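You operate a simulated robot arm through the tools that you are given. There is no shell and no other tool. Be economical: measure what you need, move in short steps, check, and stop when the job is done.

You are at the controls of a simulated robot arm. One attempt, no reset.

JOB
Put the small ticket labelled "J7" from the work bench on the slotted table. Open the right bench door, fetch the orange ticket and set it on the bench cupboard shelf, then shut the door. Shut the upper drawer. Take the red key and put it on the shelf under the blue conveyor. Put the orange carton on the top pallet away on the top left shelf. Open the pot lid. Any order will do. Set down upright: small ticket, orange ticket, orange carton.
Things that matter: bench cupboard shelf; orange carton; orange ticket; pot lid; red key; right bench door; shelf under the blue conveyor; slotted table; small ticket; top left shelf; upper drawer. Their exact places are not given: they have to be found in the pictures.

Only the result counts: the job must be done as asked and must still hold three seconds after the hand-in. Knocking over, shifting, dropping, spilling or breaking anything else fails it. A push-on lid holds only when it is set on centred and level and pressed home; a screw cap is set on level and turned clockwise until tight.

ROBOT AND FRAMES
A 7-joint arm with a fingered hand on a trunk, on a base that drives. Base frame: it is fixed to the floor where the robot stands at the start and does not move with it; the origin is under the middle of the robot, x ahead of it, y to its left, z up; the surface under the hand at the start is at about z = 820. Readings come in mm, rad, newtons and seconds.
With the tool pointing down near the work surface it reaches from about 320 to 700 mm from the robot's upright axis, wherever it stands. Its first joint turns from -1.204 to 3.002 rad. Places, roughly: bench cupboard shelf [700, 300, 400]; orange carton (6x13x15 cm) [-900, 7200, 900]; orange ticket [500, 500, 750]; pot lid [1800, 3300, 1000]; red key (5x2x6 cm) [-1100, 7400, 900]; right bench door [1000, 500, 400]; shelf under the blue conveyor [3300, 6200, 300]; slotted table (29x25 cm) [3180, -900, 780]; small ticket [500, -250, 750]; top left shelf [-2300, 3000, 1800]; upper drawer [1000, -300, 600]. Payload 3.4 kg.
Tool frame: the origin (TCP) lies between the finger pads and is the grasp point; the fingertips stand 25 mm ahead of it; z points along the fingers, y is the line along which they close. The gripper opens to 88 mm. The gripper's body begins 29 mm behind the TCP. The gripper is a hand of 5 fingers: y runs from the thumb to the fingers, the wrist lies at [-13, -97, -162] in the tool frame, and closing takes about 1.5 s.
Orientation is that of the tool frame in the base frame, as [roll, pitch, yaw] about the fixed x, y, z axes, in that order (R = Rz(yaw) Ry(pitch) Rx(roll)). With the fingers straight down and the wrist toward the robot, the tool's x, y and z point along [0, 1, 0], [1, 0, 0] and [0, 0, -1] of the base frame.

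CONTROLS
- The arm moves only by the tool step_arm. Its argument "steps" is a list of rows, each a list of 3 entries, a list of its own where there are three numbers: the shift along the tool's x, y, z in units of 100 mm (1.0 is 100 mm), then the turn, a rotation vector about the tool's x, y, z in units of 180 degrees (1.0 is 180 degrees), then the gripper command, from -1 (fully open) to 1 (shut), values between in proportion. In form: [[[tx, ty, tz], [wx, wy, wz], claw], ...]. A call has 1 to 20 rows; each row is the pose to reach, as a shift and turn from the pose commanded when the call began, along the tool's axes at that moment. A call with a number of a shift or a turn outside -1 to 1 is refused whole. Rows are played at 5 a second. More than 50 mm and 0.15 rad between two rows, or a gripper value outside its range, and nothing of the call is played. Where a pose cannot be reached the arm comes as near as it can. A force on the tool above 40 N (or 10 N above the force at the start of the call, whichever is more), or a blocked arm, ends the call early, and 0.2 s more pass. Each finger travels about 153 mm/s and halts on what it meets, pressing with about 33 N; the grip force reading is that of the motor and also rises with nothing between the fingers. The clock runs only during rows and for 0.2 s after the last one: add rows that repeat a pose to give the fingers time. It gives the time, the measured TCP pose, the force on the tool (base axes), the opening and the grip force at its end, in the units of the frame above (readings bear some noise), with the torque about the TCP (base axes, N m) and any sound that the robot's microphone picked up.
- Cameras (640 x 400 px; columns grow to the right, rows downward): "scene" is now at [135.7, -3.5, 1361]; the picture's right is [-0.03, -1.00, -0.00], its down [-0.64, 0.02, -0.77] and it looks along [0.77, -0.03, -0.64] (base axes); focal length 261 px, centre (320, 200). "wrist" rides on the gripper at [59, -79, -105] in the tool frame; the picture's right is [-0.73, 0.32, -0.61], its down [-0.62, -0.68, 0.38] and it looks along [-0.29, 0.66, 0.70] (tool axes); focal length 234 px, centre (320, 200).
- grab_frame(camera): a new picture of that camera. It takes no simulated time.
- move_column(by): slides the trunk up (or, below 0, down) by that many mm; the arm and the scene camera ride with it, the base frame stays. It gives what a move gives, with no picture.
- steer(legs): drives the robot by 1 to 6 legs, each [ahead, left, turn to the left] in mm, mm and rad, along the robot's own axes; the way and the turn of a leg run together, so that a leg with both is an arc; at most 1500 mm and 3.142 rad a leg. The arm and the cameras ride along, it lands a little off, and it stops where it bumps. It gives what a move gives.
- preshape(shape): the hand has 5 fingers and takes this shape, open, in about a second: jaw (thumb against the fingers, like two jaws); tri (thumb and two fingers); tip (a fingertip pinch); poke (one finger out to press); point (the index stretched); flat (the hand flat); cup (the hand cupped); fist (a fist). The gripper value then closes the fingers along that shape, each until it touches; the sizes above hold for jaw. It gives what a move gives, with no picture.
- aim_head(pan, tilt): turns the head with the scene camera to pan (to the left, within 1.501 rad either way) and tilt (down, from -0.506 to 1.204), counted from straight ahead of the robot. It gives what a move gives.
- locate(camera, pixels): for up to 12 pixels [column, row] of the newest picture of that camera ("zoom" is the newest enlarged one), the place [x, y, z] in the base frame of the surface seen there, good to about 3 mm. It takes no simulated time.
- close_up(camera, box): a new picture of the part [left, top, right, bottom] of that camera's present view, enlarged. It takes no simulated time.
- close_job(): hands the job in; it is judged then, once.

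Keep the steps short. Do not move on a guess: measure, check each grasp and each placing, and mend mistakes. In all there are 124 turns and 114 pictures (those below and enlarged ones count). Leave the gripper open and the arm clear of the work at the hand-in unless told otherwise, and finish with a single line.

The tools are called after ">>>" as name(argument=value, ...) on one line, values as JSON. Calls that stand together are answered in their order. step_arm: Moves the arm, as the interface text tells. Its arguments: {"type":"object","properties":{"steps":{"type":"array"}},"required":["steps"]} The other tools are called the same way: move_column (by) slides the trunk up or down; preshape (shape) gives the hand a shape; steer (legs) drives the base; aim_head (pan, tilt) turns the head that bears the scene camera; grab_frame (camera) takes a picture; locate (camera, pixels) gives the place of the surface under pixels of a picture; close_up (camera, box) takes an enlarged picture of a part of a camera's view; close_job () hands the job in.

At the start:

```text
time_s: 0.0
eef_pos: [392.8, 42.5, 1166.5]
tcp_rot: [-3.14, 0.001, 1.57]
force: [0.6, 0.3, 0.2]
moment: [0.01, 0.01, -0.01]
grip_width: 87.5
gripper_force: 0.1
shape: jaw
trunk travel left (down, up): [-625.0, 315.0]
robot x, y, heading: [3.9, -0.6, -0.002]
head pan, tilt: [-0.033, 0.689]
```

scene: 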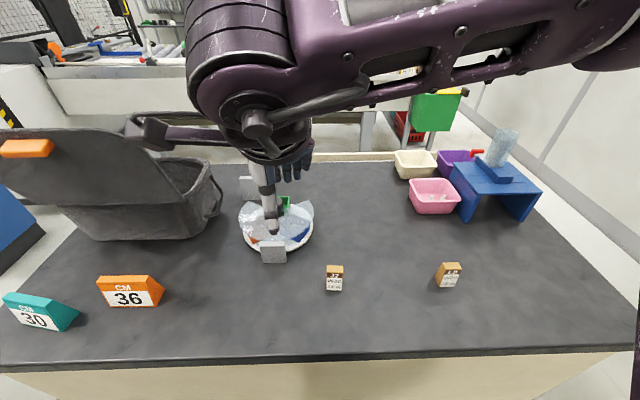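
wrist: 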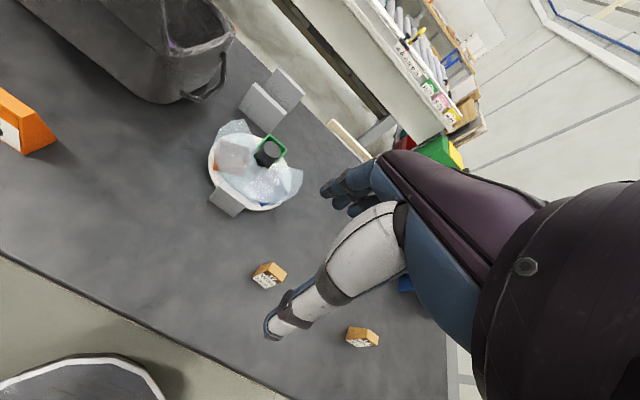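

I see two small tickets near (335,278) and (449,274), and an orange ticket "36" near (130,290). I'll enlarge them to read the labels.

>>> close_up(camera="scene", box=[300, 240, 480, 310])

>>> locate(camera="scene", pixels=[[335, 270], [334, 285], [449, 267], [447, 282], [130, 281], [133, 298], [100, 290], [160, 290], [320, 352], [560, 347], [40, 365], [300, 380]])

```text
3.56 times, centred on (390, 275) of scene
```

zoom: 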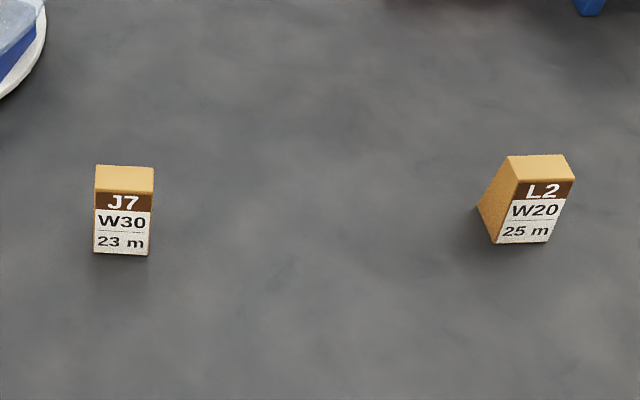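

```text
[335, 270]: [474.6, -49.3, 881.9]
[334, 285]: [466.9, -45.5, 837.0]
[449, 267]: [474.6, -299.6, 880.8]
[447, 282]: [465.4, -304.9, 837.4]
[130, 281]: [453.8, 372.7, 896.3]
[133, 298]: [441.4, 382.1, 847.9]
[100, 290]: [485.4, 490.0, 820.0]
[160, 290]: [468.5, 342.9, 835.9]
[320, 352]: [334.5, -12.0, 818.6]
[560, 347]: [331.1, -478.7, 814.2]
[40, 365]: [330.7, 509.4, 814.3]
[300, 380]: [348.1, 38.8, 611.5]
```

J7 is the left small ticket, at about (475,-47). The bench runs from about x=330. Next I look around with the head.

>>> aim_head(pan=0.0, tilt=0.2)

>>> grab_frame(camera="scene")

>>> aim_head(pan=1.4, tilt=0.2)

>>> grab_frame(camera="scene")

>>> aim_head(pan=-0.9, tilt=0.3)

>>> grab_frame(camera="scene")

```text
time_s: 0.9
eef_pos: [393.2, 41.8, 1168.2]
tcp_rot: [3.141, 0.001, 1.569]
force: [-0.1, -0.2, -0.9]
moment: [-0.01, 0.0, 0.02]
grip_width: 87.6
gripper_force: 0.1
shape: jaw
trunk travel left (down, up): [-625.0, 315.0]
robot x, y, heading: [-2.4, -2.0, -0.003]
head pan, tilt: [0.0, 0.201]
```

```text
110 pictures are left
```

scene: 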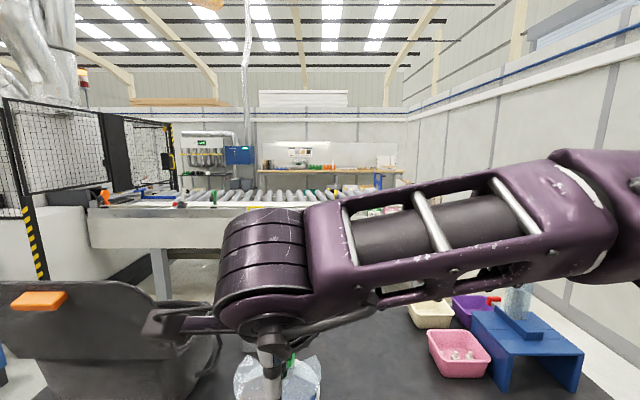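

```text
time_s: 2.5
eef_pos: [394.2, 42.9, 1168.3]
tcp_rot: [3.141, 0.001, 1.571]
force: [0.3, -0.7, 0.6]
moment: [0.0, 0.01, 0.03]
grip_width: 87.8
gripper_force: 0.0
shape: jaw
trunk travel left (down, up): [-625.0, 315.0]
robot x, y, heading: [-1.1, -0.1, 0.002]
head pan, tilt: [1.4, 0.201]
```

```text
109 pictures are left
```

scene: 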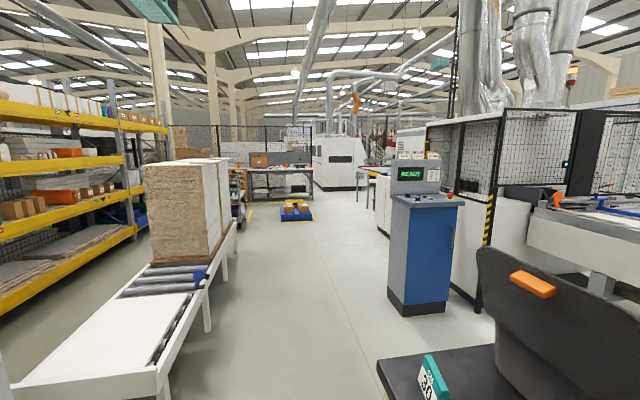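

```text
time_s: 4.6
eef_pos: [393.3, 43.1, 1167.5]
tcp_rot: [3.14, 0.0, 1.571]
force: [0.1, 0.7, 0.8]
moment: [0.03, -0.01, -0.01]
grip_width: 87.8
gripper_force: 0.0
shape: jaw
trunk travel left (down, up): [-625.0, 315.0]
robot x, y, heading: [4.6, -1.0, 0.0]
head pan, tilt: [-0.901, 0.3]
```

```text
108 pictures are left
```

scene: 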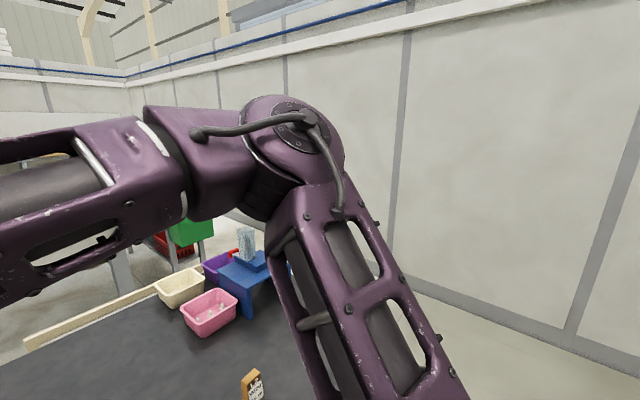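

The right side is walled, and the way round looks to be on the left. I'll look at pan 0.6 and measure the gaps.

>>> aim_head(pan=0.6, tilt=0.35)

>>> grab_frame(camera="scene")

```text
time_s: 6.2
eef_pos: [393.4, 43.5, 1168.1]
tcp_rot: [3.141, 0.0, 1.57]
force: [0.1, 0.1, 0.3]
moment: [0.0, -0.02, 0.01]
grip_width: 87.8
gripper_force: 0.0
shape: jaw
trunk travel left (down, up): [-625.0, 315.0]
robot x, y, heading: [2.2, 0.7, 0.0]
head pan, tilt: [0.6, 0.351]
```

```text
107 pictures are left
```

scene: 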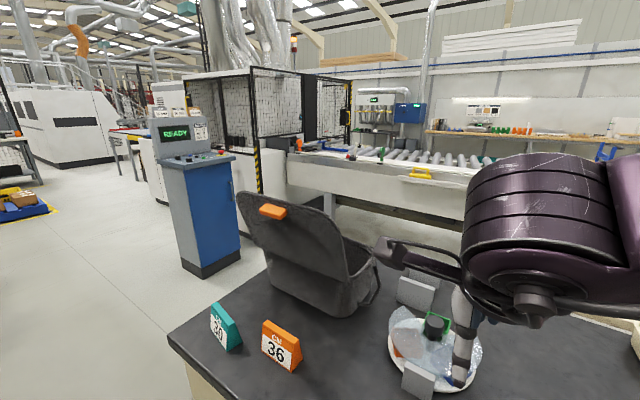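

>>> locate(camera="scene", pixels=[[169, 336], [262, 272], [190, 275], [240, 252], [250, 230], [460, 258], [420, 236], [340, 205], [330, 340], [60, 300], [380, 165], [480, 168]])

>>> close_up(camera="scene", box=[290, 70, 640, 290])

```text
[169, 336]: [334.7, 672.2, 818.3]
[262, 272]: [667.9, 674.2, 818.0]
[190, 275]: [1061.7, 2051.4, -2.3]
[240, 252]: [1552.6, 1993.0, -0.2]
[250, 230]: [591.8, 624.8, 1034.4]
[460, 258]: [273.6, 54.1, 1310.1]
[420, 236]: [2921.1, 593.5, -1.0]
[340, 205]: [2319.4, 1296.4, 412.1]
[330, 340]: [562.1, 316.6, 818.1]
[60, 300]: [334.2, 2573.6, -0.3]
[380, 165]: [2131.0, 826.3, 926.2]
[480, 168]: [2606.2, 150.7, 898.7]
```

```text
1.82 times, centred on (465, 180) of scene
```

zoom: 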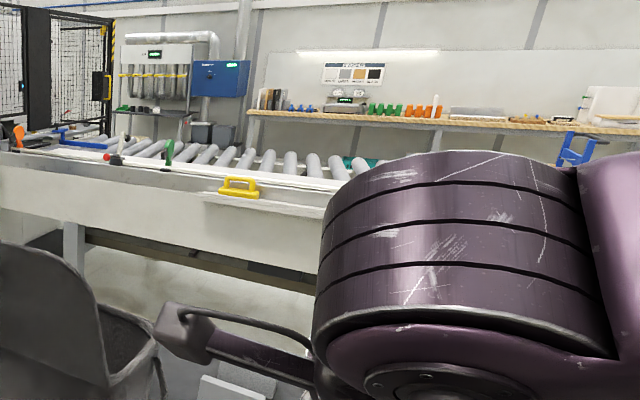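

Bench left end is at y≈672, console at y≈1990, conveyor front at x≈2100. So the aisle is passable on the left. Now I measure J7 and the orange ticket precisely.

>>> aim_head(pan=0.0, tilt=0.9)

>>> close_up(camera="scene", box=[300, 160, 400, 222])

```text
time_s: 7.2
eef_pos: [392.9, 42.7, 1168.3]
tcp_rot: [3.141, 0.0, 1.57]
force: [0.5, -1.0, -0.8]
moment: [0.0, -0.02, -0.04]
grip_width: 87.6
gripper_force: 0.0
shape: jaw
trunk travel left (down, up): [-625.0, 315.0]
robot x, y, heading: [1.1, -0.8, -0.004]
head pan, tilt: [0.0, 0.901]
```

```text
6.40 times, centred on (350, 191) of scene
```

zoom: 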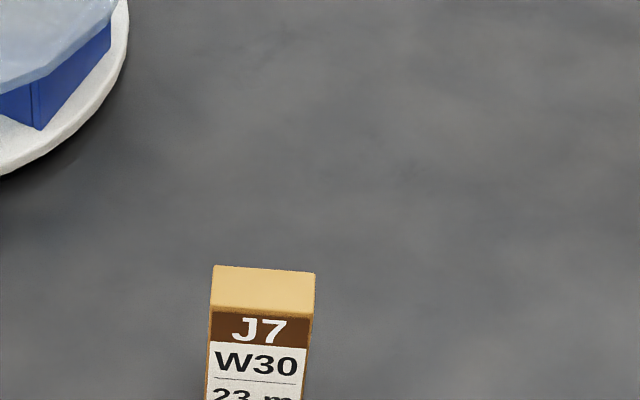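

>>> locate(camera="zoom", pixels=[[216, 270], [312, 276], [214, 302], [310, 308], [262, 290], [209, 390], [302, 390], [200, 300], [330, 300]])

>>> close_up(camera="scene", box=[80, 150, 240, 250])

```text
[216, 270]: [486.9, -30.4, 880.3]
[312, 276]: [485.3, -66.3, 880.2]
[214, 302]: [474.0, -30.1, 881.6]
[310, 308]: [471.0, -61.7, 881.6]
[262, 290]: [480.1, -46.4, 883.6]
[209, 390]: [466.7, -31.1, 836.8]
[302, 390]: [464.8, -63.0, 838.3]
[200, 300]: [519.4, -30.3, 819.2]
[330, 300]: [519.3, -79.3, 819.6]
```

```text
4.00 times, centred on (160, 200) of scene
```

zoom: 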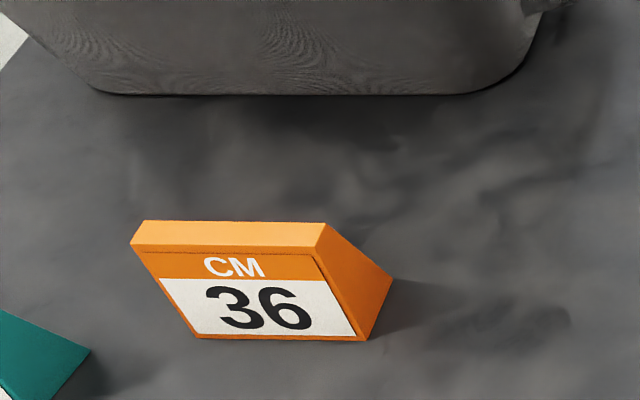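

J7 spans y -30..-66, x 470..487 on top, 62 mm tall; its parallel sides face ±y. I turn the tool a quarter turn so the fingers close along y, moving over J7.

>>> step_arm(steps=[[[-0.08, 0.08, 0.08], [0, 0, -0.042], -1], [[-0.15, 0.15, 0.17], [0, 0, -0.083], -1], [[-0.23, 0.23, 0.25], [0, 0, -0.125], -1], [[-0.3, 0.3, 0.33], [0, 0, -0.167], -1], [[-0.38, 0.38, 0.42], [0, 0, -0.208], -1], [[-0.45, 0.45, 0.5], [0, 0, -0.25], -1], [[-0.53, 0.53, 0.58], [0, 0, -0.292], -1], [[-0.6, 0.6, 0.67], [0, 0, -0.333], -1], [[-0.68, 0.68, 0.75], [0, 0, -0.375], -1], [[-0.75, 0.75, 0.83], [0, 0, -0.417], -1], [[-0.83, 0.83, 0.92], [0, 0, -0.458], -1], [[-0.9, 0.89, 1.0], [0, 0, -0.5], -1]])

>>> close_up(camera="scene", box=[200, 80, 480, 260])

```text
time_s: 9.8
eef_pos: [345.4, 36.0, 1097.3]
tcp_rot: [-3.139, 0.007, 3.106]
force: [-0.5, -0.7, -0.2]
moment: [-0.01, -0.04, 0.01]
grip_width: 88.0
gripper_force: 0.0
shape: jaw
out of reach, approached as far as the arm can: row 9, 10, 11, 12
trunk travel left (down, up): [-625.0, 315.0]
robot x, y, heading: [-1.5, 3.4, -0.005]
head pan, tilt: [0.0, 0.901]
```

```text
2.22 times, centred on (340, 170) of scene
```

zoom: 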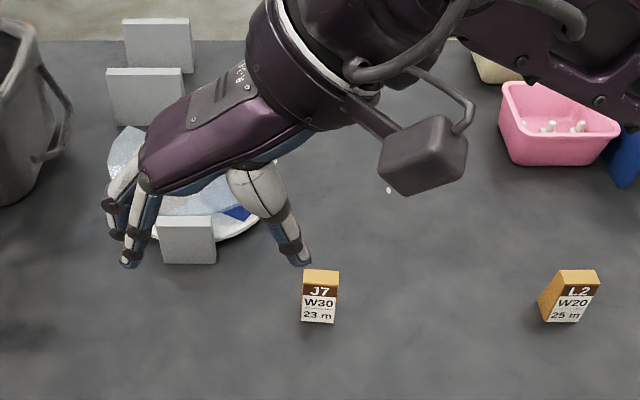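

The full quarter turn that way is out of reach from here (it stopped at 345,36). I turn back; then I'll shift the base left so the opposite turn is easy.

>>> step_arm(steps=[[[0.08, 0.08, -0.08], [0, 0, 0.042], -1], [[0.15, 0.15, -0.17], [0, 0, 0.083], -1], [[0.23, 0.23, -0.25], [0, 0, 0.125], -1], [[0.3, 0.3, -0.33], [0, 0, 0.167], -1], [[0.38, 0.38, -0.42], [0, 0, 0.208], -1], [[0.45, 0.45, -0.5], [0, 0, 0.25], -1], [[0.53, 0.53, -0.58], [0, 0, 0.292], -1], [[0.6, 0.6, -0.67], [0, 0, 0.333], -1], [[0.68, 0.68, -0.75], [0, 0, 0.375], -1], [[0.75, 0.75, -0.83], [0, 0, 0.417], -1], [[0.83, 0.83, -0.92], [0, 0, 0.458], -1], [[0.89, 0.9, -1.0], [0, 0, 0.5], -1]])

>>> steer(legs=[[0, 400, 0]])

```text
time_s: 12.4
eef_pos: [253.0, 126.7, 1200.8]
tcp_rot: [3.139, -0.001, 1.567]
force: [0.0, 0.1, 0.3]
moment: [0.02, 0.0, 0.01]
grip_width: 88.0
gripper_force: 0.1
shape: jaw
trunk travel left (down, up): [-625.0, 315.0]
robot x, y, heading: [-0.1, -2.3, -0.0]
head pan, tilt: [0.0, 0.901]
```

```text
time_s: 14.9
eef_pos: [254.6, 525.8, 1199.7]
tcp_rot: [3.141, 0.0, 1.566]
force: [0.0, -0.3, 0.1]
moment: [0.04, 0.03, -0.01]
grip_width: 87.7
gripper_force: 0.0
shape: jaw
trunk travel left (down, up): [-625.0, 315.0]
robot x, y, heading: [0.5, 401.9, -0.006]
head pan, tilt: [0.0, 0.901]
```

The commanded pose clips to what was reached, so now I position the base at about (0,300) with a right turn of 0.9, bringing the hand toward J7 with an easier wrist turn.

>>> steer(legs=[[0, -100, 0], [0, 0, -0.9]])

>>> aim_head(pan=0.3, tilt=0.8)

>>> grab_frame(camera="scene")

```text
time_s: 18.4
eef_pos: [253.3, 174.6, 1198.4]
tcp_rot: [-3.139, -0.003, 0.647]
force: [0.3, -0.6, -0.1]
moment: [0.0, 0.01, 0.01]
grip_width: 87.8
gripper_force: 0.1
shape: jaw
trunk travel left (down, up): [-625.0, 315.0]
robot x, y, heading: [0.8, 302.2, -0.928]
head pan, tilt: [0.0, 0.901]
```

```text
time_s: 19.2
eef_pos: [253.9, 173.4, 1199.7]
tcp_rot: [-3.14, -0.002, 0.646]
force: [0.4, 0.9, -1.2]
moment: [0.02, 0.02, 0.03]
grip_width: 87.9
gripper_force: 0.1
shape: jaw
trunk travel left (down, up): [-625.0, 315.0]
robot x, y, heading: [-1.8, 299.9, -0.921]
head pan, tilt: [0.3, 0.799]
```

```text
102 pictures are left
```

scene: 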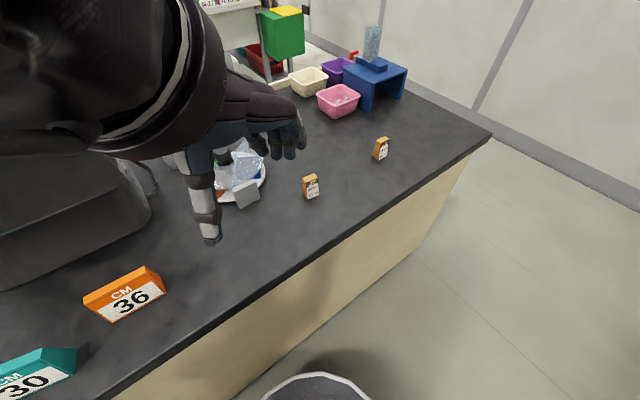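

Tool y now points to the ticket along (0.6,-0.8). I move out 300 mm along it in steps, dropping some, then turn the hand.

>>> step_arm(steps=[[[0.05, 0.33, 0.0], [0, 0, 0], -1], [[0.1, 0.67, 0.0], [0, 0, 0], -1], [[0.15, 1.0, 0.0], [0, 0, 0], -1]])

>>> step_arm(steps=[[[0.05, 0.33, 0.3], [0, 0, 0.04], -1], [[0.1, 0.67, 0.6], [0, 0, 0.08], -1], [[0.15, 1.0, 0.8], [0, 0, 0.12], -1]])

```text
time_s: 20.0
eef_pos: [325.3, 101.5, 1200.9]
tcp_rot: [-3.14, 0.001, 0.649]
force: [0.0, -0.5, -0.3]
moment: [-0.01, 0.03, -0.01]
grip_width: 87.6
gripper_force: 0.0
shape: jaw
trunk travel left (down, up): [-625.0, 315.0]
robot x, y, heading: [-3.2, 301.0, -0.924]
head pan, tilt: [0.3, 0.799]
```

```text
time_s: 20.8
eef_pos: [400.5, 30.2, 1119.3]
tcp_rot: [-3.141, 0.0, 0.27]
force: [0.5, 0.4, -0.5]
moment: [0.0, 0.03, 0.0]
grip_width: 87.8
gripper_force: 0.0
shape: jaw
trunk travel left (down, up): [-625.0, 315.0]
robot x, y, heading: [-0.5, 295.1, -0.925]
head pan, tilt: [0.3, 0.799]
```

>>> step_arm(steps=[[[0.19, 0.32, 0.25], [0, 0, 0.034], -1], [[0.38, 0.64, 0.5], [0, 0, 0.068], -1], [[0.565, 0.956, 0.8], [0, 0, 0.102], -1]])

>>> close_up(camera="scene", box=[200, 100, 400, 225])

```text
time_s: 21.6
eef_pos: [443.9, -53.2, 1034.1]
tcp_rot: [3.141, 0.0, -0.046]
force: [0.5, -0.5, 0.4]
moment: [0.01, 0.05, 0.0]
grip_width: 87.7
gripper_force: 0.1
shape: jaw
out of reach, approached as far as the arm can: row 2, 3
trunk travel left (down, up): [-625.0, 315.0]
robot x, y, heading: [3.2, 302.3, -0.923]
head pan, tilt: [0.3, 0.799]
```

```text
3.20 times, centred on (300, 162) of scene
```

zoom: 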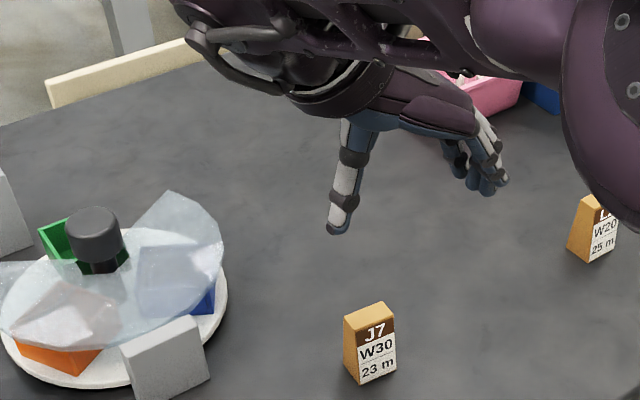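

Arm falls 37 mm short in x; I shift the base by (37,6) and then check before lowering with the trunk.

>>> steer(legs=[[18, 33, 0]])

>>> move_column(by=-90)

>>> grab_frame(camera="wrist")

>>> close_up(camera="scene", box=[200, 100, 400, 225])

```text
time_s: 22.5
eef_pos: [481.8, -48.0, 1035.6]
tcp_rot: [-3.139, -0.004, -0.049]
force: [0.3, 1.0, -0.1]
moment: [0.0, 0.01, 0.0]
grip_width: 87.5
gripper_force: 0.1
shape: jaw
trunk travel left (down, up): [-625.0, 315.0]
robot x, y, heading: [40.0, 306.3, -0.929]
head pan, tilt: [0.3, 0.799]
```

```text
time_s: 23.7
eef_pos: [480.2, -46.8, 946.0]
tcp_rot: [-3.139, -0.003, -0.048]
force: [-0.7, 0.3, 0.0]
moment: [0.02, -0.04, 0.05]
grip_width: 87.7
gripper_force: 0.2
shape: jaw
trunk travel left (down, up): [-535.0, 405.0]
robot x, y, heading: [39.1, 302.0, -0.922]
head pan, tilt: [0.3, 0.799]
```

```text
100 pictures are left
```

wrist: 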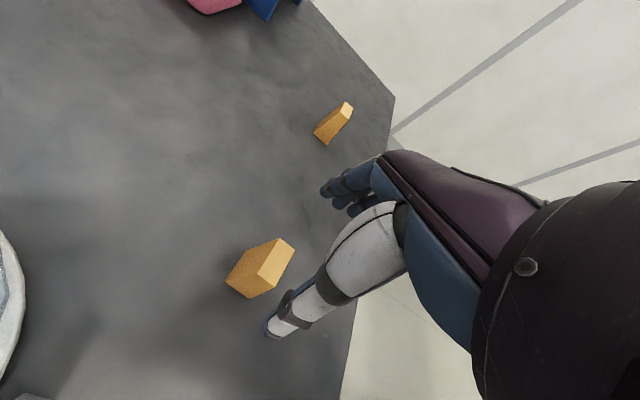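

```text
3.20 times, centred on (300, 162) of scene
```

zoom: 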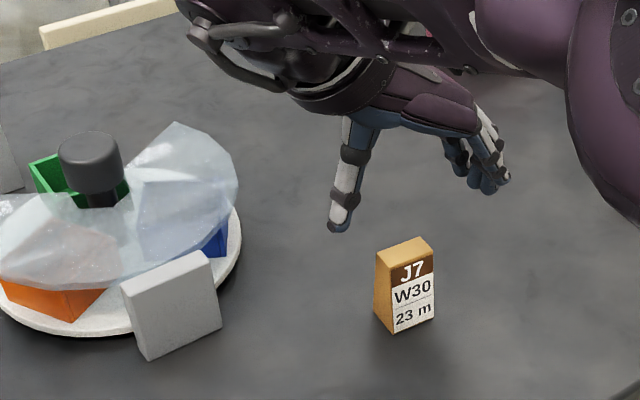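

Lined up over J7 (480,-47). I lower another 92 mm and close.

>>> move_column(by=-92)

>>> step_arm(steps=[[[0, 0, 0], [0, 0, 0], -0.5], [[0, 0, 0], [0, 0, 0], 0], [[0, 0, 0], [0, 0, 0], 0.4], [[0, 0, 0], [0, 0, 0], 1], [[0, 0, 0], [0, 0, 0], 1], [[0, 0, 0], [0, 0, 0], 1], [[0, 0, 0], [0, 0, 0], 1], [[0, 0, 0], [0, 0, 0], 1], [[0, 0, 0], [0, 0, 0], 1]])

>>> close_up(camera="scene", box=[200, 80, 400, 205])

```text
time_s: 25.0
eef_pos: [481.4, -47.1, 853.9]
tcp_rot: [-3.138, -0.004, -0.049]
force: [-0.1, 0.4, -0.1]
moment: [0.03, 0.01, -0.02]
grip_width: 87.8
gripper_force: 0.0
shape: jaw
trunk travel left (down, up): [-443.0, 497.0]
robot x, y, heading: [39.2, 305.1, -0.921]
head pan, tilt: [0.3, 0.799]
```

```text
time_s: 27.0
eef_pos: [480.8, -47.6, 855.0]
tcp_rot: [-3.14, -0.004, -0.05]
force: [0.0, 0.5, -0.6]
moment: [0.01, -0.01, 0.0]
grip_width: 30.3
gripper_force: 32.7
shape: jaw
trunk travel left (down, up): [-443.0, 497.0]
robot x, y, heading: [37.1, 305.4, -0.919]
head pan, tilt: [0.3, 0.799]
```

```text
3.20 times, centred on (300, 142) of scene
```

zoom: 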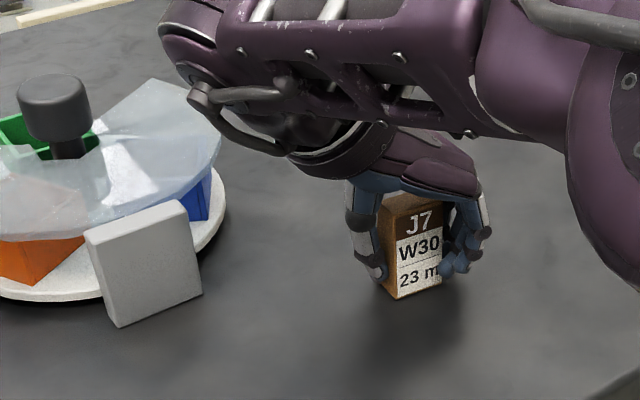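

J7 is held (opening 30 mm, 33 N). I lift with the trunk by 330 and then drive back, turn to heading 0, and go left past the bench end.

>>> move_column(by=330)

>>> steer(legs=[[-70, -90, 0], [0, 0, 0.92], [0, 1020, 0]])

>>> aim_head(pan=-0.5, tilt=0.35)

>>> grab_frame(camera="scene")

```text
time_s: 30.2
eef_pos: [481.2, -47.8, 1183.6]
tcp_rot: [-3.139, -0.002, -0.05]
force: [0.1, -0.5, -0.3]
moment: [0.03, -0.01, 0.02]
grip_width: 30.3
gripper_force: 33.2
shape: jaw
trunk travel left (down, up): [-773.0, 167.0]
robot x, y, heading: [37.8, 307.6, -0.923]
head pan, tilt: [0.3, 0.799]
```

```text
time_s: 38.7
eef_pos: [512.8, 1465.1, 1184.2]
tcp_rot: [-3.139, -0.003, 0.834]
force: [0.2, 0.0, 0.0]
moment: [-0.04, 0.01, 0.0]
grip_width: 30.2
gripper_force: 33.1
shape: jaw
trunk travel left (down, up): [-773.0, 167.0]
robot x, y, heading: [-38.7, 1347.3, -0.048]
head pan, tilt: [0.3, 0.799]
```

```text
time_s: 39.9
eef_pos: [514.3, 1465.1, 1184.8]
tcp_rot: [-3.139, -0.003, 0.831]
force: [0.0, -0.2, -0.5]
moment: [-0.02, 0.02, -0.04]
grip_width: 30.3
gripper_force: 33.0
shape: jaw
trunk travel left (down, up): [-773.0, 167.0]
robot x, y, heading: [-43.7, 1347.7, -0.037]
head pan, tilt: [-0.499, 0.351]
```

```text
97 pictures are left
```

scene: 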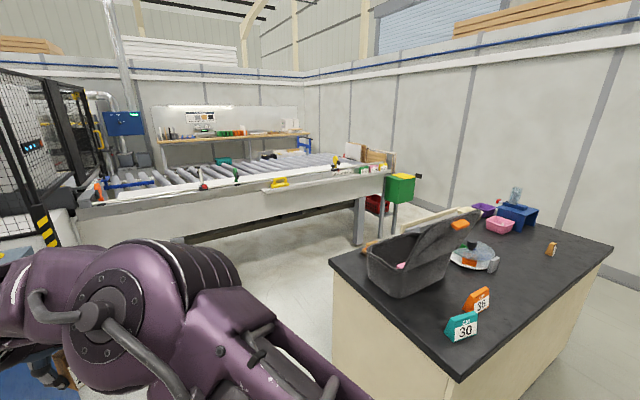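

>>> close_up(camera="scene", box=[240, 100, 460, 240])

>>> locate(camera="zoom", pixels=[[300, 200], [330, 215], [365, 195], [340, 180], [440, 230], [470, 285], [385, 150], [430, 170], [345, 300], [250, 150], [520, 215], [110, 240]])

```text
2.86 times, centred on (350, 170) of scene
```

zoom: 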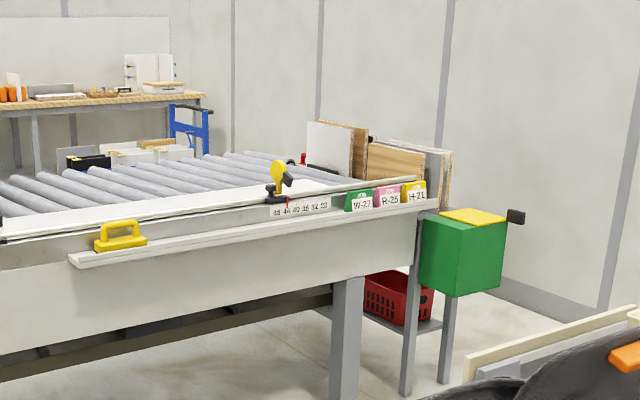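

```text
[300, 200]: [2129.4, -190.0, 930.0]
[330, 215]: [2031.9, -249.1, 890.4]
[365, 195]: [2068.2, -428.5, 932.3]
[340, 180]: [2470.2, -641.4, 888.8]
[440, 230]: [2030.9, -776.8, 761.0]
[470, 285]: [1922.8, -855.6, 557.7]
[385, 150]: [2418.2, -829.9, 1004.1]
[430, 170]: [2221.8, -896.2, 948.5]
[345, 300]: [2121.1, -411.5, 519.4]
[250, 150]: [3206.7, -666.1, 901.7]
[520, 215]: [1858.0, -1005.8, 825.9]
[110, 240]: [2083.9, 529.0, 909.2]
```

>>> locate(camera="scene", pixels=[[470, 205], [620, 275], [330, 150], [345, 135], [303, 146], [285, 155], [270, 155], [220, 165], [160, 145], [310, 115], [225, 120], [125, 155]])

>>> close_up(camera="scene", box=[200, 120, 330, 190])

>>> locate(camera="zoom", pixels=[[310, 160], [400, 180], [440, 175], [500, 100], [530, 130], [560, 190], [350, 185], [90, 160], [20, 210], [480, 140], [430, 60], [250, 100]])

```text
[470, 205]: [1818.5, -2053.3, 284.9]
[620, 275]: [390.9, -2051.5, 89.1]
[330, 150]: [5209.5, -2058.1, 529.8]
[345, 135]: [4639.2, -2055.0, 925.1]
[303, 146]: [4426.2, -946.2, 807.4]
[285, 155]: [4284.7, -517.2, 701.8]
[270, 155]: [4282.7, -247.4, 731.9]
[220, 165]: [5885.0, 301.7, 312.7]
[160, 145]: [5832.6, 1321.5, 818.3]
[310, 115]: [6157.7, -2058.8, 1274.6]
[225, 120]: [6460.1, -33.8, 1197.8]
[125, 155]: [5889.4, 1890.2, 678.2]
```

```text
4.92 times, centred on (265, 155) of scene
```

zoom: 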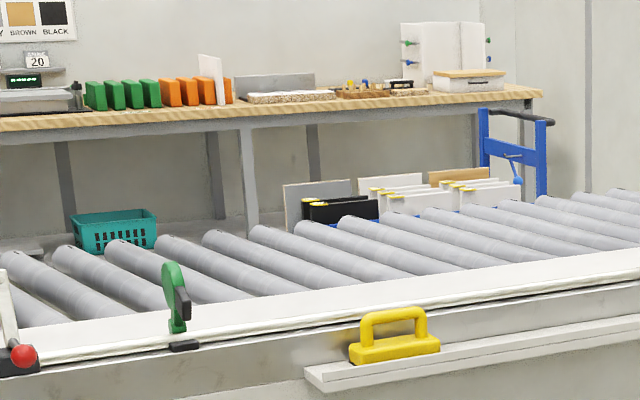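

```text
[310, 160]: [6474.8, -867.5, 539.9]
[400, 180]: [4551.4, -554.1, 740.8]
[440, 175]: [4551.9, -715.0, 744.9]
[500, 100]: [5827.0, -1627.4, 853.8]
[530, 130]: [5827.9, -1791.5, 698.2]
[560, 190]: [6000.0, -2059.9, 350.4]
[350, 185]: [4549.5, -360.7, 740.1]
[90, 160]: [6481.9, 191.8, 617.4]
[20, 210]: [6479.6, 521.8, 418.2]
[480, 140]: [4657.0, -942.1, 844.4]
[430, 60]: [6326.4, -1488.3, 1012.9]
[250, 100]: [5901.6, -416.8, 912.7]
```

The right wall is at y≈-2053, so there's a lane right of the bench at y≈-1400. I drive back along x≈-40 to y≈-1400 and look ahead.

>>> steer(legs=[[0, 0, 0.037], [0, -1400, 0], [0, -1330, 0]])

>>> aim_head(pan=0.0, tilt=0.35)

>>> grab_frame(camera="scene")

```text
time_s: 53.5
eef_pos: [493.2, -1247.7, 1184.6]
tcp_rot: [-3.138, -0.003, 0.881]
force: [-0.1, 0.3, -0.6]
moment: [0.0, -0.01, -0.04]
grip_width: 30.4
gripper_force: 33.3
shape: jaw
trunk travel left (down, up): [-773.0, 167.0]
robot x, y, heading: [-59.2, -1393.2, 0.003]
head pan, tilt: [-0.499, 0.351]
```

```text
time_s: 54.5
eef_pos: [492.4, -1248.1, 1183.8]
tcp_rot: [-3.141, -0.004, 0.881]
force: [0.0, -0.3, -0.5]
moment: [0.01, -0.03, -0.01]
grip_width: 30.5
gripper_force: 32.8
shape: jaw
trunk travel left (down, up): [-773.0, 167.0]
robot x, y, heading: [-55.0, -1392.3, 0.006]
head pan, tilt: [0.0, 0.351]
```

```text
94 pictures are left
```

scene: 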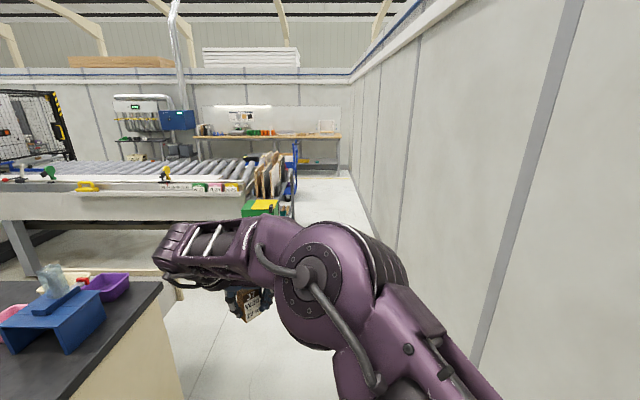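

>>> close_up(camera="scene", box=[180, 120, 340, 220])

>>> locate(camera="zoom", pixels=[[320, 250], [350, 200], [380, 180], [410, 160], [440, 200], [460, 240], [470, 170], [430, 290], [320, 340], [450, 330], [420, 330], [455, 270]])

```text
4.00 times, centred on (260, 170) of scene
```

zoom: 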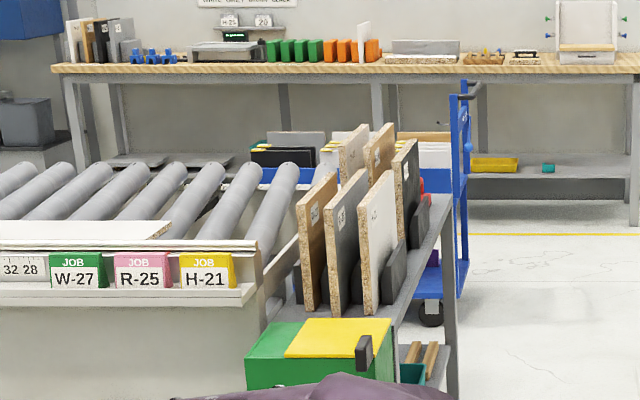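

```text
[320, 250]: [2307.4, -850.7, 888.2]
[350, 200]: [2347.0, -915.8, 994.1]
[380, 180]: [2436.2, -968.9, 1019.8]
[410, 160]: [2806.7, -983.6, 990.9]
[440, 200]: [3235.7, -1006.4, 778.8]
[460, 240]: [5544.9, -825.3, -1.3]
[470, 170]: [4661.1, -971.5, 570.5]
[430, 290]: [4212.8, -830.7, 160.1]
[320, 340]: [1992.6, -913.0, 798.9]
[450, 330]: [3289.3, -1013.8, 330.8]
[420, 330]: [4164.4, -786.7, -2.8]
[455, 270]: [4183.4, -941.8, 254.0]
```

The slotted table is at x≈3000–3300, z≈780, right of the roller track. I drive up the lane to x≈3325 and turn left to face it.

>>> steer(legs=[[1500, 0, 0], [1500, 0, 0], [350, -110, 0], [0, 0, 1.57]])

>>> aim_head(pan=0.2, tilt=0.8)

>>> grab_frame(camera="scene")

```text
time_s: 74.8
eef_pos: [3181.4, -913.1, 1184.4]
tcp_rot: [-3.14, -0.004, 2.455]
force: [-0.5, -0.3, -0.3]
moment: [-0.01, 0.01, 0.02]
grip_width: 30.2
gripper_force: 32.9
shape: jaw
trunk travel left (down, up): [-773.0, 167.0]
robot x, y, heading: [3331.8, -1461.4, 1.58]
head pan, tilt: [0.0, 0.351]
```

```text
time_s: 75.7
eef_pos: [3182.4, -913.0, 1185.0]
tcp_rot: [-3.139, -0.002, 2.457]
force: [-0.3, 0.5, -0.2]
moment: [0.04, 0.02, -0.01]
grip_width: 30.1
gripper_force: 32.8
shape: jaw
trunk travel left (down, up): [-773.0, 167.0]
robot x, y, heading: [3324.6, -1461.5, 1.583]
head pan, tilt: [0.201, 0.799]
```

```text
92 pictures are left
```

scene: 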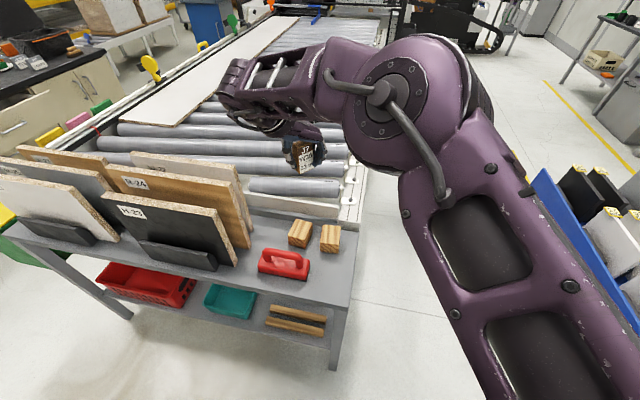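

>>> locate(camera="scene", pixels=[[310, 222], [300, 240], [330, 240], [284, 265], [350, 240], [340, 290], [275, 220], [340, 270], [265, 240], [250, 180], [330, 200], [240, 300]])

>>> close_up(camera="scene", box=[220, 120, 380, 310])

```text
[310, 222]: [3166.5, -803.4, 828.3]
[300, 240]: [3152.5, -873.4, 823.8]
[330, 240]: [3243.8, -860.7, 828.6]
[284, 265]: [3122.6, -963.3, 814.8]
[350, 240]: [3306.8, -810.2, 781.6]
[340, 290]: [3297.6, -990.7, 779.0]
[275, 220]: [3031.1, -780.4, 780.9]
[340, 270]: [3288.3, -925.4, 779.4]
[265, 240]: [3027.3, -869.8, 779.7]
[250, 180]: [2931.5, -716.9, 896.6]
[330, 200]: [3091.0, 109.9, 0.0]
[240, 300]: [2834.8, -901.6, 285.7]
```

```text
2.11 times, centred on (300, 215) of scene
```

zoom: 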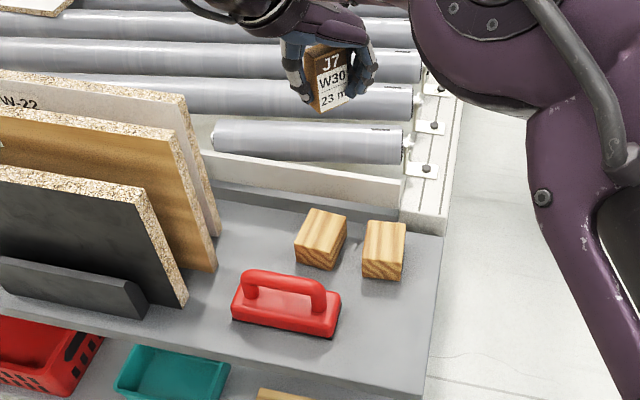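

>>> locate(camera="zoom", pixels=[[362, 277], [402, 280], [382, 285], [340, 305], [334, 335], [424, 388], [440, 240], [385, 365], [360, 300], [298, 262], [334, 268], [300, 290]])

```text
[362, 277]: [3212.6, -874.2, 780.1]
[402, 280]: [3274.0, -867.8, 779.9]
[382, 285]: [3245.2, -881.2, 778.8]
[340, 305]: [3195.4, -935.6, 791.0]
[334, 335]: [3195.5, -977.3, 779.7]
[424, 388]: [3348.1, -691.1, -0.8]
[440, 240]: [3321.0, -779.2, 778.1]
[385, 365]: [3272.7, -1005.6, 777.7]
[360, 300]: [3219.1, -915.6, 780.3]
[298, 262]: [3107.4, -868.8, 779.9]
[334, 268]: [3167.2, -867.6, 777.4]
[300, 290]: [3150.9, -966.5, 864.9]
```

Free spot at about (3262,-960) (block front edge y≈-872, handle end x≈3195, table edge x≈3315). I shift the base by (+80,-47) and lower with the trunk to above the table.

>>> steer(legs=[[-48, -79, 0]])

>>> move_column(by=-290)

>>> close_up(camera="scene", box=[200, 150, 400, 275])

```text
time_s: 76.8
eef_pos: [3260.5, -960.7, 1183.6]
tcp_rot: [-3.139, -0.003, 2.454]
force: [0.7, -0.9, -0.7]
moment: [0.03, 0.01, -0.01]
grip_width: 30.1
gripper_force: 33.4
shape: jaw
trunk travel left (down, up): [-773.0, 167.0]
robot x, y, heading: [3407.5, -1510.6, 1.573]
head pan, tilt: [0.201, 0.799]
```

```text
time_s: 79.7
eef_pos: [3261.7, -959.8, 894.9]
tcp_rot: [-3.141, -0.002, 2.454]
force: [0.3, -0.1, -0.7]
moment: [0.01, 0.02, -0.02]
grip_width: 30.1
gripper_force: 33.3
shape: jaw
trunk travel left (down, up): [-483.0, 457.0]
robot x, y, heading: [3405.7, -1512.9, 1.575]
head pan, tilt: [0.201, 0.799]
```

```text
3.20 times, centred on (300, 212) of scene
```

zoom: 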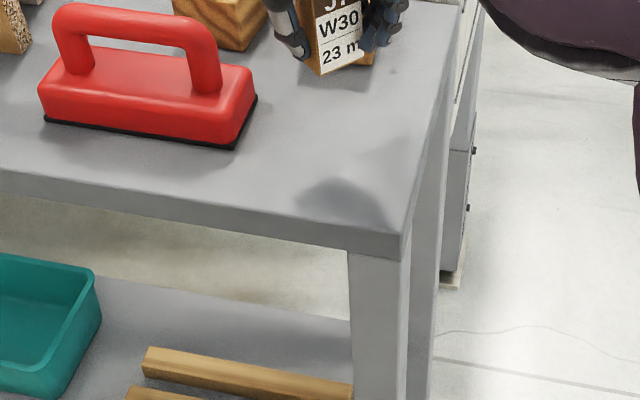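

>>> move_column(by=-65)

>>> close_up(camera="scene", box=[220, 80, 420, 205])

>>> locate(camera="zoom", pixels=[[300, 255], [250, 330], [335, 370], [395, 280], [325, 240]])

```text
time_s: 80.8
eef_pos: [3261.9, -960.0, 828.6]
tcp_rot: [-3.141, -0.005, 2.453]
force: [-0.6, 0.4, 0.0]
moment: [0.04, 0.02, -0.05]
grip_width: 30.1
gripper_force: 33.2
shape: jaw
trunk travel left (down, up): [-418.0, 522.0]
robot x, y, heading: [3405.8, -1506.7, 1.582]
head pan, tilt: [0.201, 0.799]
```

```text
3.20 times, centred on (320, 142) of scene
```

zoom: 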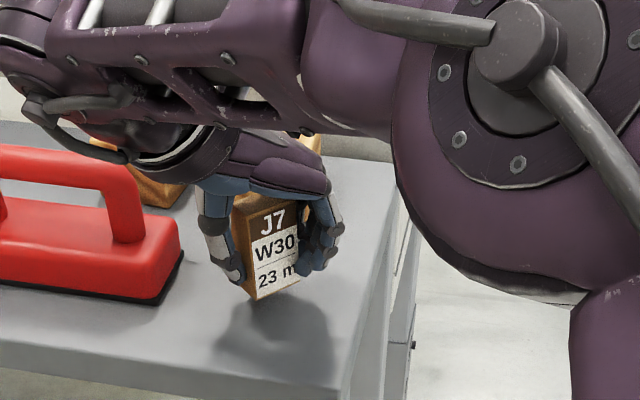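

```text
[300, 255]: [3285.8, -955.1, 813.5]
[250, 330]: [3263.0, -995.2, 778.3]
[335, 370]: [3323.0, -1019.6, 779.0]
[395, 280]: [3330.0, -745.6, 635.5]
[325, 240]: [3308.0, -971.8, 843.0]
```

J7 hangs ~11 mm over the table. I lower in small arm steps until contact shows.

>>> step_arm(steps=[[[0, 0, 0.05], [0, 0, 0], 1], [[0, 0, 0.09], [0, 0, 0], 1], [[0, 0, 0.12], [0, 0, 0], 1]])

```text
time_s: 81.5
eef_pos: [3261.3, -960.8, 817.8]
tcp_rot: [-3.14, -0.004, 2.452]
force: [0.0, -0.4, -0.5]
moment: [0.01, 0.05, 0.01]
grip_width: 30.4
gripper_force: 32.9
shape: jaw
trunk travel left (down, up): [-418.0, 522.0]
robot x, y, heading: [3411.3, -1509.4, 1.579]
head pan, tilt: [0.201, 0.799]
```

>>> step_arm(steps=[[[0, 0, 0.01], [0, 0, 0], 1], [[0, 0, 0.02], [0, 0, 0], 1], [[0, 0, 0.03], [0, 0, 0], 1], [[0, 0, 0.04], [0, 0, 0], 1]])

>>> close_up(camera="scene", box=[270, 125, 350, 175])

```text
time_s: 82.5
eef_pos: [3260.0, -959.7, 814.6]
tcp_rot: [-3.14, -0.004, 2.455]
force: [0.2, -0.4, 2.0]
moment: [0.03, -0.03, -0.01]
grip_width: 30.2
gripper_force: 33.1
shape: jaw
trunk travel left (down, up): [-418.0, 522.0]
robot x, y, heading: [3407.0, -1508.7, 1.578]
head pan, tilt: [0.201, 0.799]
```

```text
8.00 times, centred on (310, 150) of scene
```

zoom: 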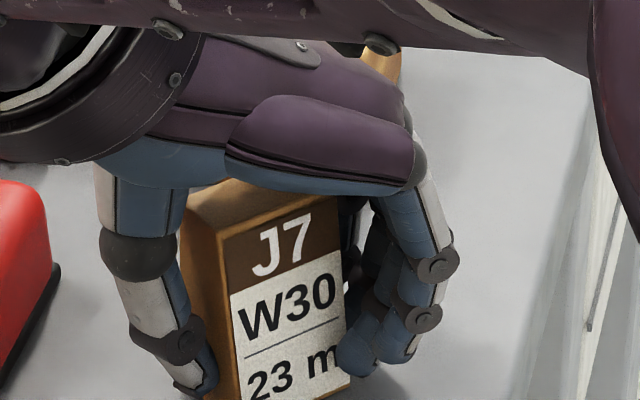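

Contact (2 N). I open slowly and raise.

>>> step_arm(steps=[[[0, 0, 0], [0, 0, 0], 0.2], [[0, 0, 0], [0, 0, 0], 0.1], [[0, 0, 0], [0, 0, 0], 0], [[0, 0, 0], [0, 0, 0], -0.2], [[0, 0, 0], [0, 0, 0], -0.4], [[0, 0, 0], [0, 0, 0], -0.5], [[0, 0, 0], [0, 0, 0], -0.6], [[0, 0, 0], [0, 0, 0], -0.6], [[0, 0, 0], [0, 0, 0], -0.6]])

>>> move_column(by=300)

>>> grab_frame(camera="scene")

```text
time_s: 84.5
eef_pos: [3261.1, -959.6, 813.5]
tcp_rot: [-3.14, -0.004, 2.453]
force: [-0.4, 0.3, 0.2]
moment: [-0.02, -0.02, -0.01]
grip_width: 69.8
gripper_force: 0.1
shape: jaw
trunk travel left (down, up): [-418.0, 522.0]
robot x, y, heading: [3402.2, -1508.9, 1.58]
head pan, tilt: [0.201, 0.799]
```

```text
time_s: 87.5
eef_pos: [3260.4, -960.2, 1112.9]
tcp_rot: [-3.141, -0.003, 2.454]
force: [0.7, -0.1, -0.1]
moment: [-0.02, 0.01, 0.0]
grip_width: 70.2
gripper_force: 0.0
shape: jaw
trunk travel left (down, up): [-718.0, 222.0]
robot x, y, heading: [3404.3, -1508.8, 1.576]
head pan, tilt: [0.201, 0.799]
```

```text
87 pictures are left
```

scene: 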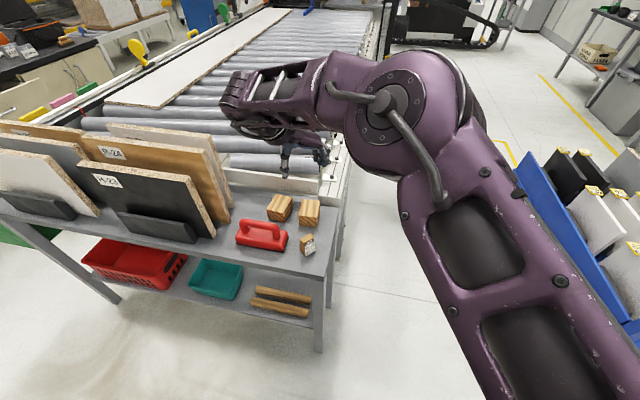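

J7 stands at (308,244). Now I look toward the back of the bench (top-left of the picture).

>>> aim_head(pan=0.9, tilt=0.4)

>>> grab_frame(camera="scene")

```text
time_s: 88.6
eef_pos: [3261.7, -959.9, 1113.7]
tcp_rot: [-3.139, -0.003, 2.454]
force: [0.8, -0.1, 0.2]
moment: [0.01, 0.02, -0.03]
grip_width: 70.2
gripper_force: 0.1
shape: jaw
trunk travel left (down, up): [-718.0, 222.0]
robot x, y, heading: [3405.1, -1509.2, 1.577]
head pan, tilt: [0.901, 0.4]
```

```text
86 pictures are left
```

scene: 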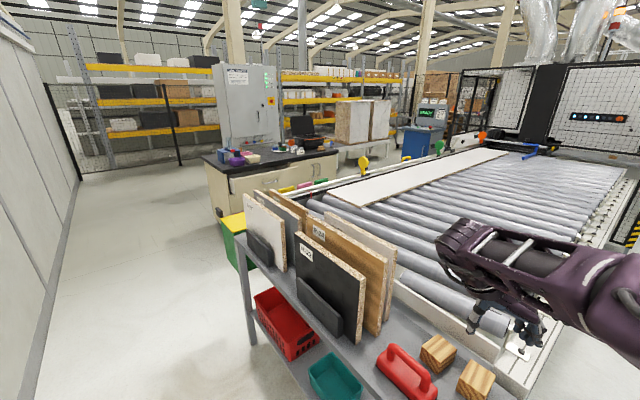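

I untwist and retract the arm, raise a little, and then turn to heading π and drive toward the bench's back side.

>>> step_arm(steps=[[[-0.13, -0.15, 0], [0, 0, -0.044], -1], [[-0.26, -0.31, 0], [0, 0, -0.088], -1], [[-0.38, -0.46, 0], [0, 0, -0.132], -1], [[-0.51, -0.62, 0], [0, 0, -0.176], -1], [[-0.64, -0.77, 0], [0, 0, -0.22], -1]])

>>> move_column(by=90)

>>> steer(legs=[[0, 0, 1.566], [1500, 0, 0], [300, 0, 0]])

>>> aim_head(pan=-0.7, tilt=0.6)

>>> grab_frame(camera="scene")

```text
time_s: 89.8
eef_pos: [3260.9, -1060.1, 1112.7]
tcp_rot: [3.141, -0.005, -3.135]
force: [-0.3, -0.5, 0.2]
moment: [0.02, 0.03, -0.02]
grip_width: 87.8
gripper_force: 0.0
shape: jaw
trunk travel left (down, up): [-718.0, 222.0]
robot x, y, heading: [3407.1, -1509.0, 1.577]
head pan, tilt: [0.901, 0.4]
```

```text
time_s: 91.1
eef_pos: [3260.6, -1060.0, 1201.2]
tcp_rot: [3.14, -0.003, -3.137]
force: [-0.2, -0.3, 0.0]
moment: [0.01, 0.04, 0.01]
grip_width: 87.8
gripper_force: 0.1
shape: jaw
trunk travel left (down, up): [-808.0, 132.0]
robot x, y, heading: [3402.8, -1507.2, 1.578]
head pan, tilt: [0.901, 0.4]
```

```text
time_s: 104.0
eef_pos: [1148.0, -1657.8, 1202.2]
tcp_rot: [3.14, -0.004, -1.569]
force: [-0.8, 0.2, -0.5]
moment: [0.03, -0.02, 0.0]
grip_width: 87.9
gripper_force: 0.0
shape: jaw
trunk travel left (down, up): [-808.0, 132.0]
robot x, y, heading: [1596.7, -1513.1, -3.136]
head pan, tilt: [0.901, 0.4]
```

```text
time_s: 105.7
eef_pos: [1149.2, -1658.3, 1202.1]
tcp_rot: [3.14, -0.005, -1.569]
force: [-0.2, -0.1, 0.6]
moment: [0.02, 0.0, 0.0]
grip_width: 88.0
gripper_force: 0.0
shape: jaw
trunk travel left (down, up): [-808.0, 132.0]
robot x, y, heading: [1597.1, -1516.9, -3.133]
head pan, tilt: [-0.7, 0.6]
```

```text
85 pictures are left
```

scene: 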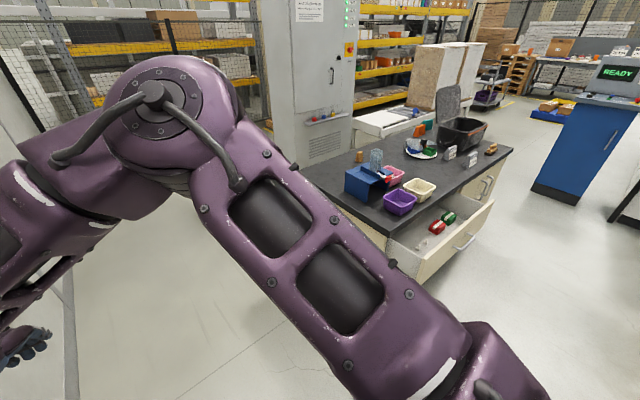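

>>> close_up(camera="scene", box=[340, 120, 540, 300])

>>> locate(camera="scene", pixels=[[493, 201], [420, 260], [452, 252], [465, 243], [512, 148], [388, 235], [489, 185], [484, 195], [410, 310], [470, 290], [435, 228], [450, 268]])

```text
2.22 times, centred on (440, 210) of scene
```

zoom: 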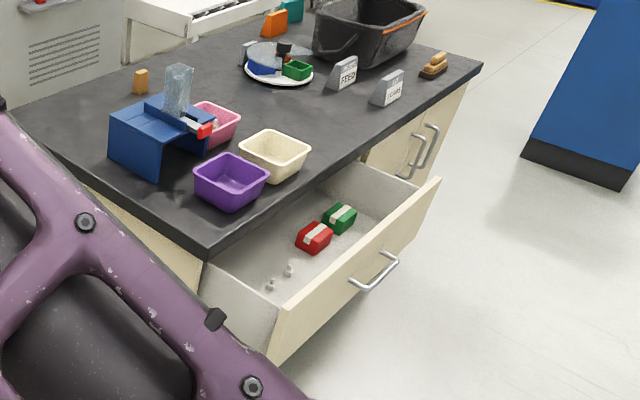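

```text
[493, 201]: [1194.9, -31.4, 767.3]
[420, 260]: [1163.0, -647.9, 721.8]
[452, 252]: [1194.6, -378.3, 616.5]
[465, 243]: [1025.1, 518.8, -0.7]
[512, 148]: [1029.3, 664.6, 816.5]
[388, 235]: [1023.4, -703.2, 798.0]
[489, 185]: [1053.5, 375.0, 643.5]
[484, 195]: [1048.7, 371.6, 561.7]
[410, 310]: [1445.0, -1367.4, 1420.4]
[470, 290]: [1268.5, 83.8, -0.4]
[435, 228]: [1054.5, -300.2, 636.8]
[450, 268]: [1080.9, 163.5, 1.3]
```

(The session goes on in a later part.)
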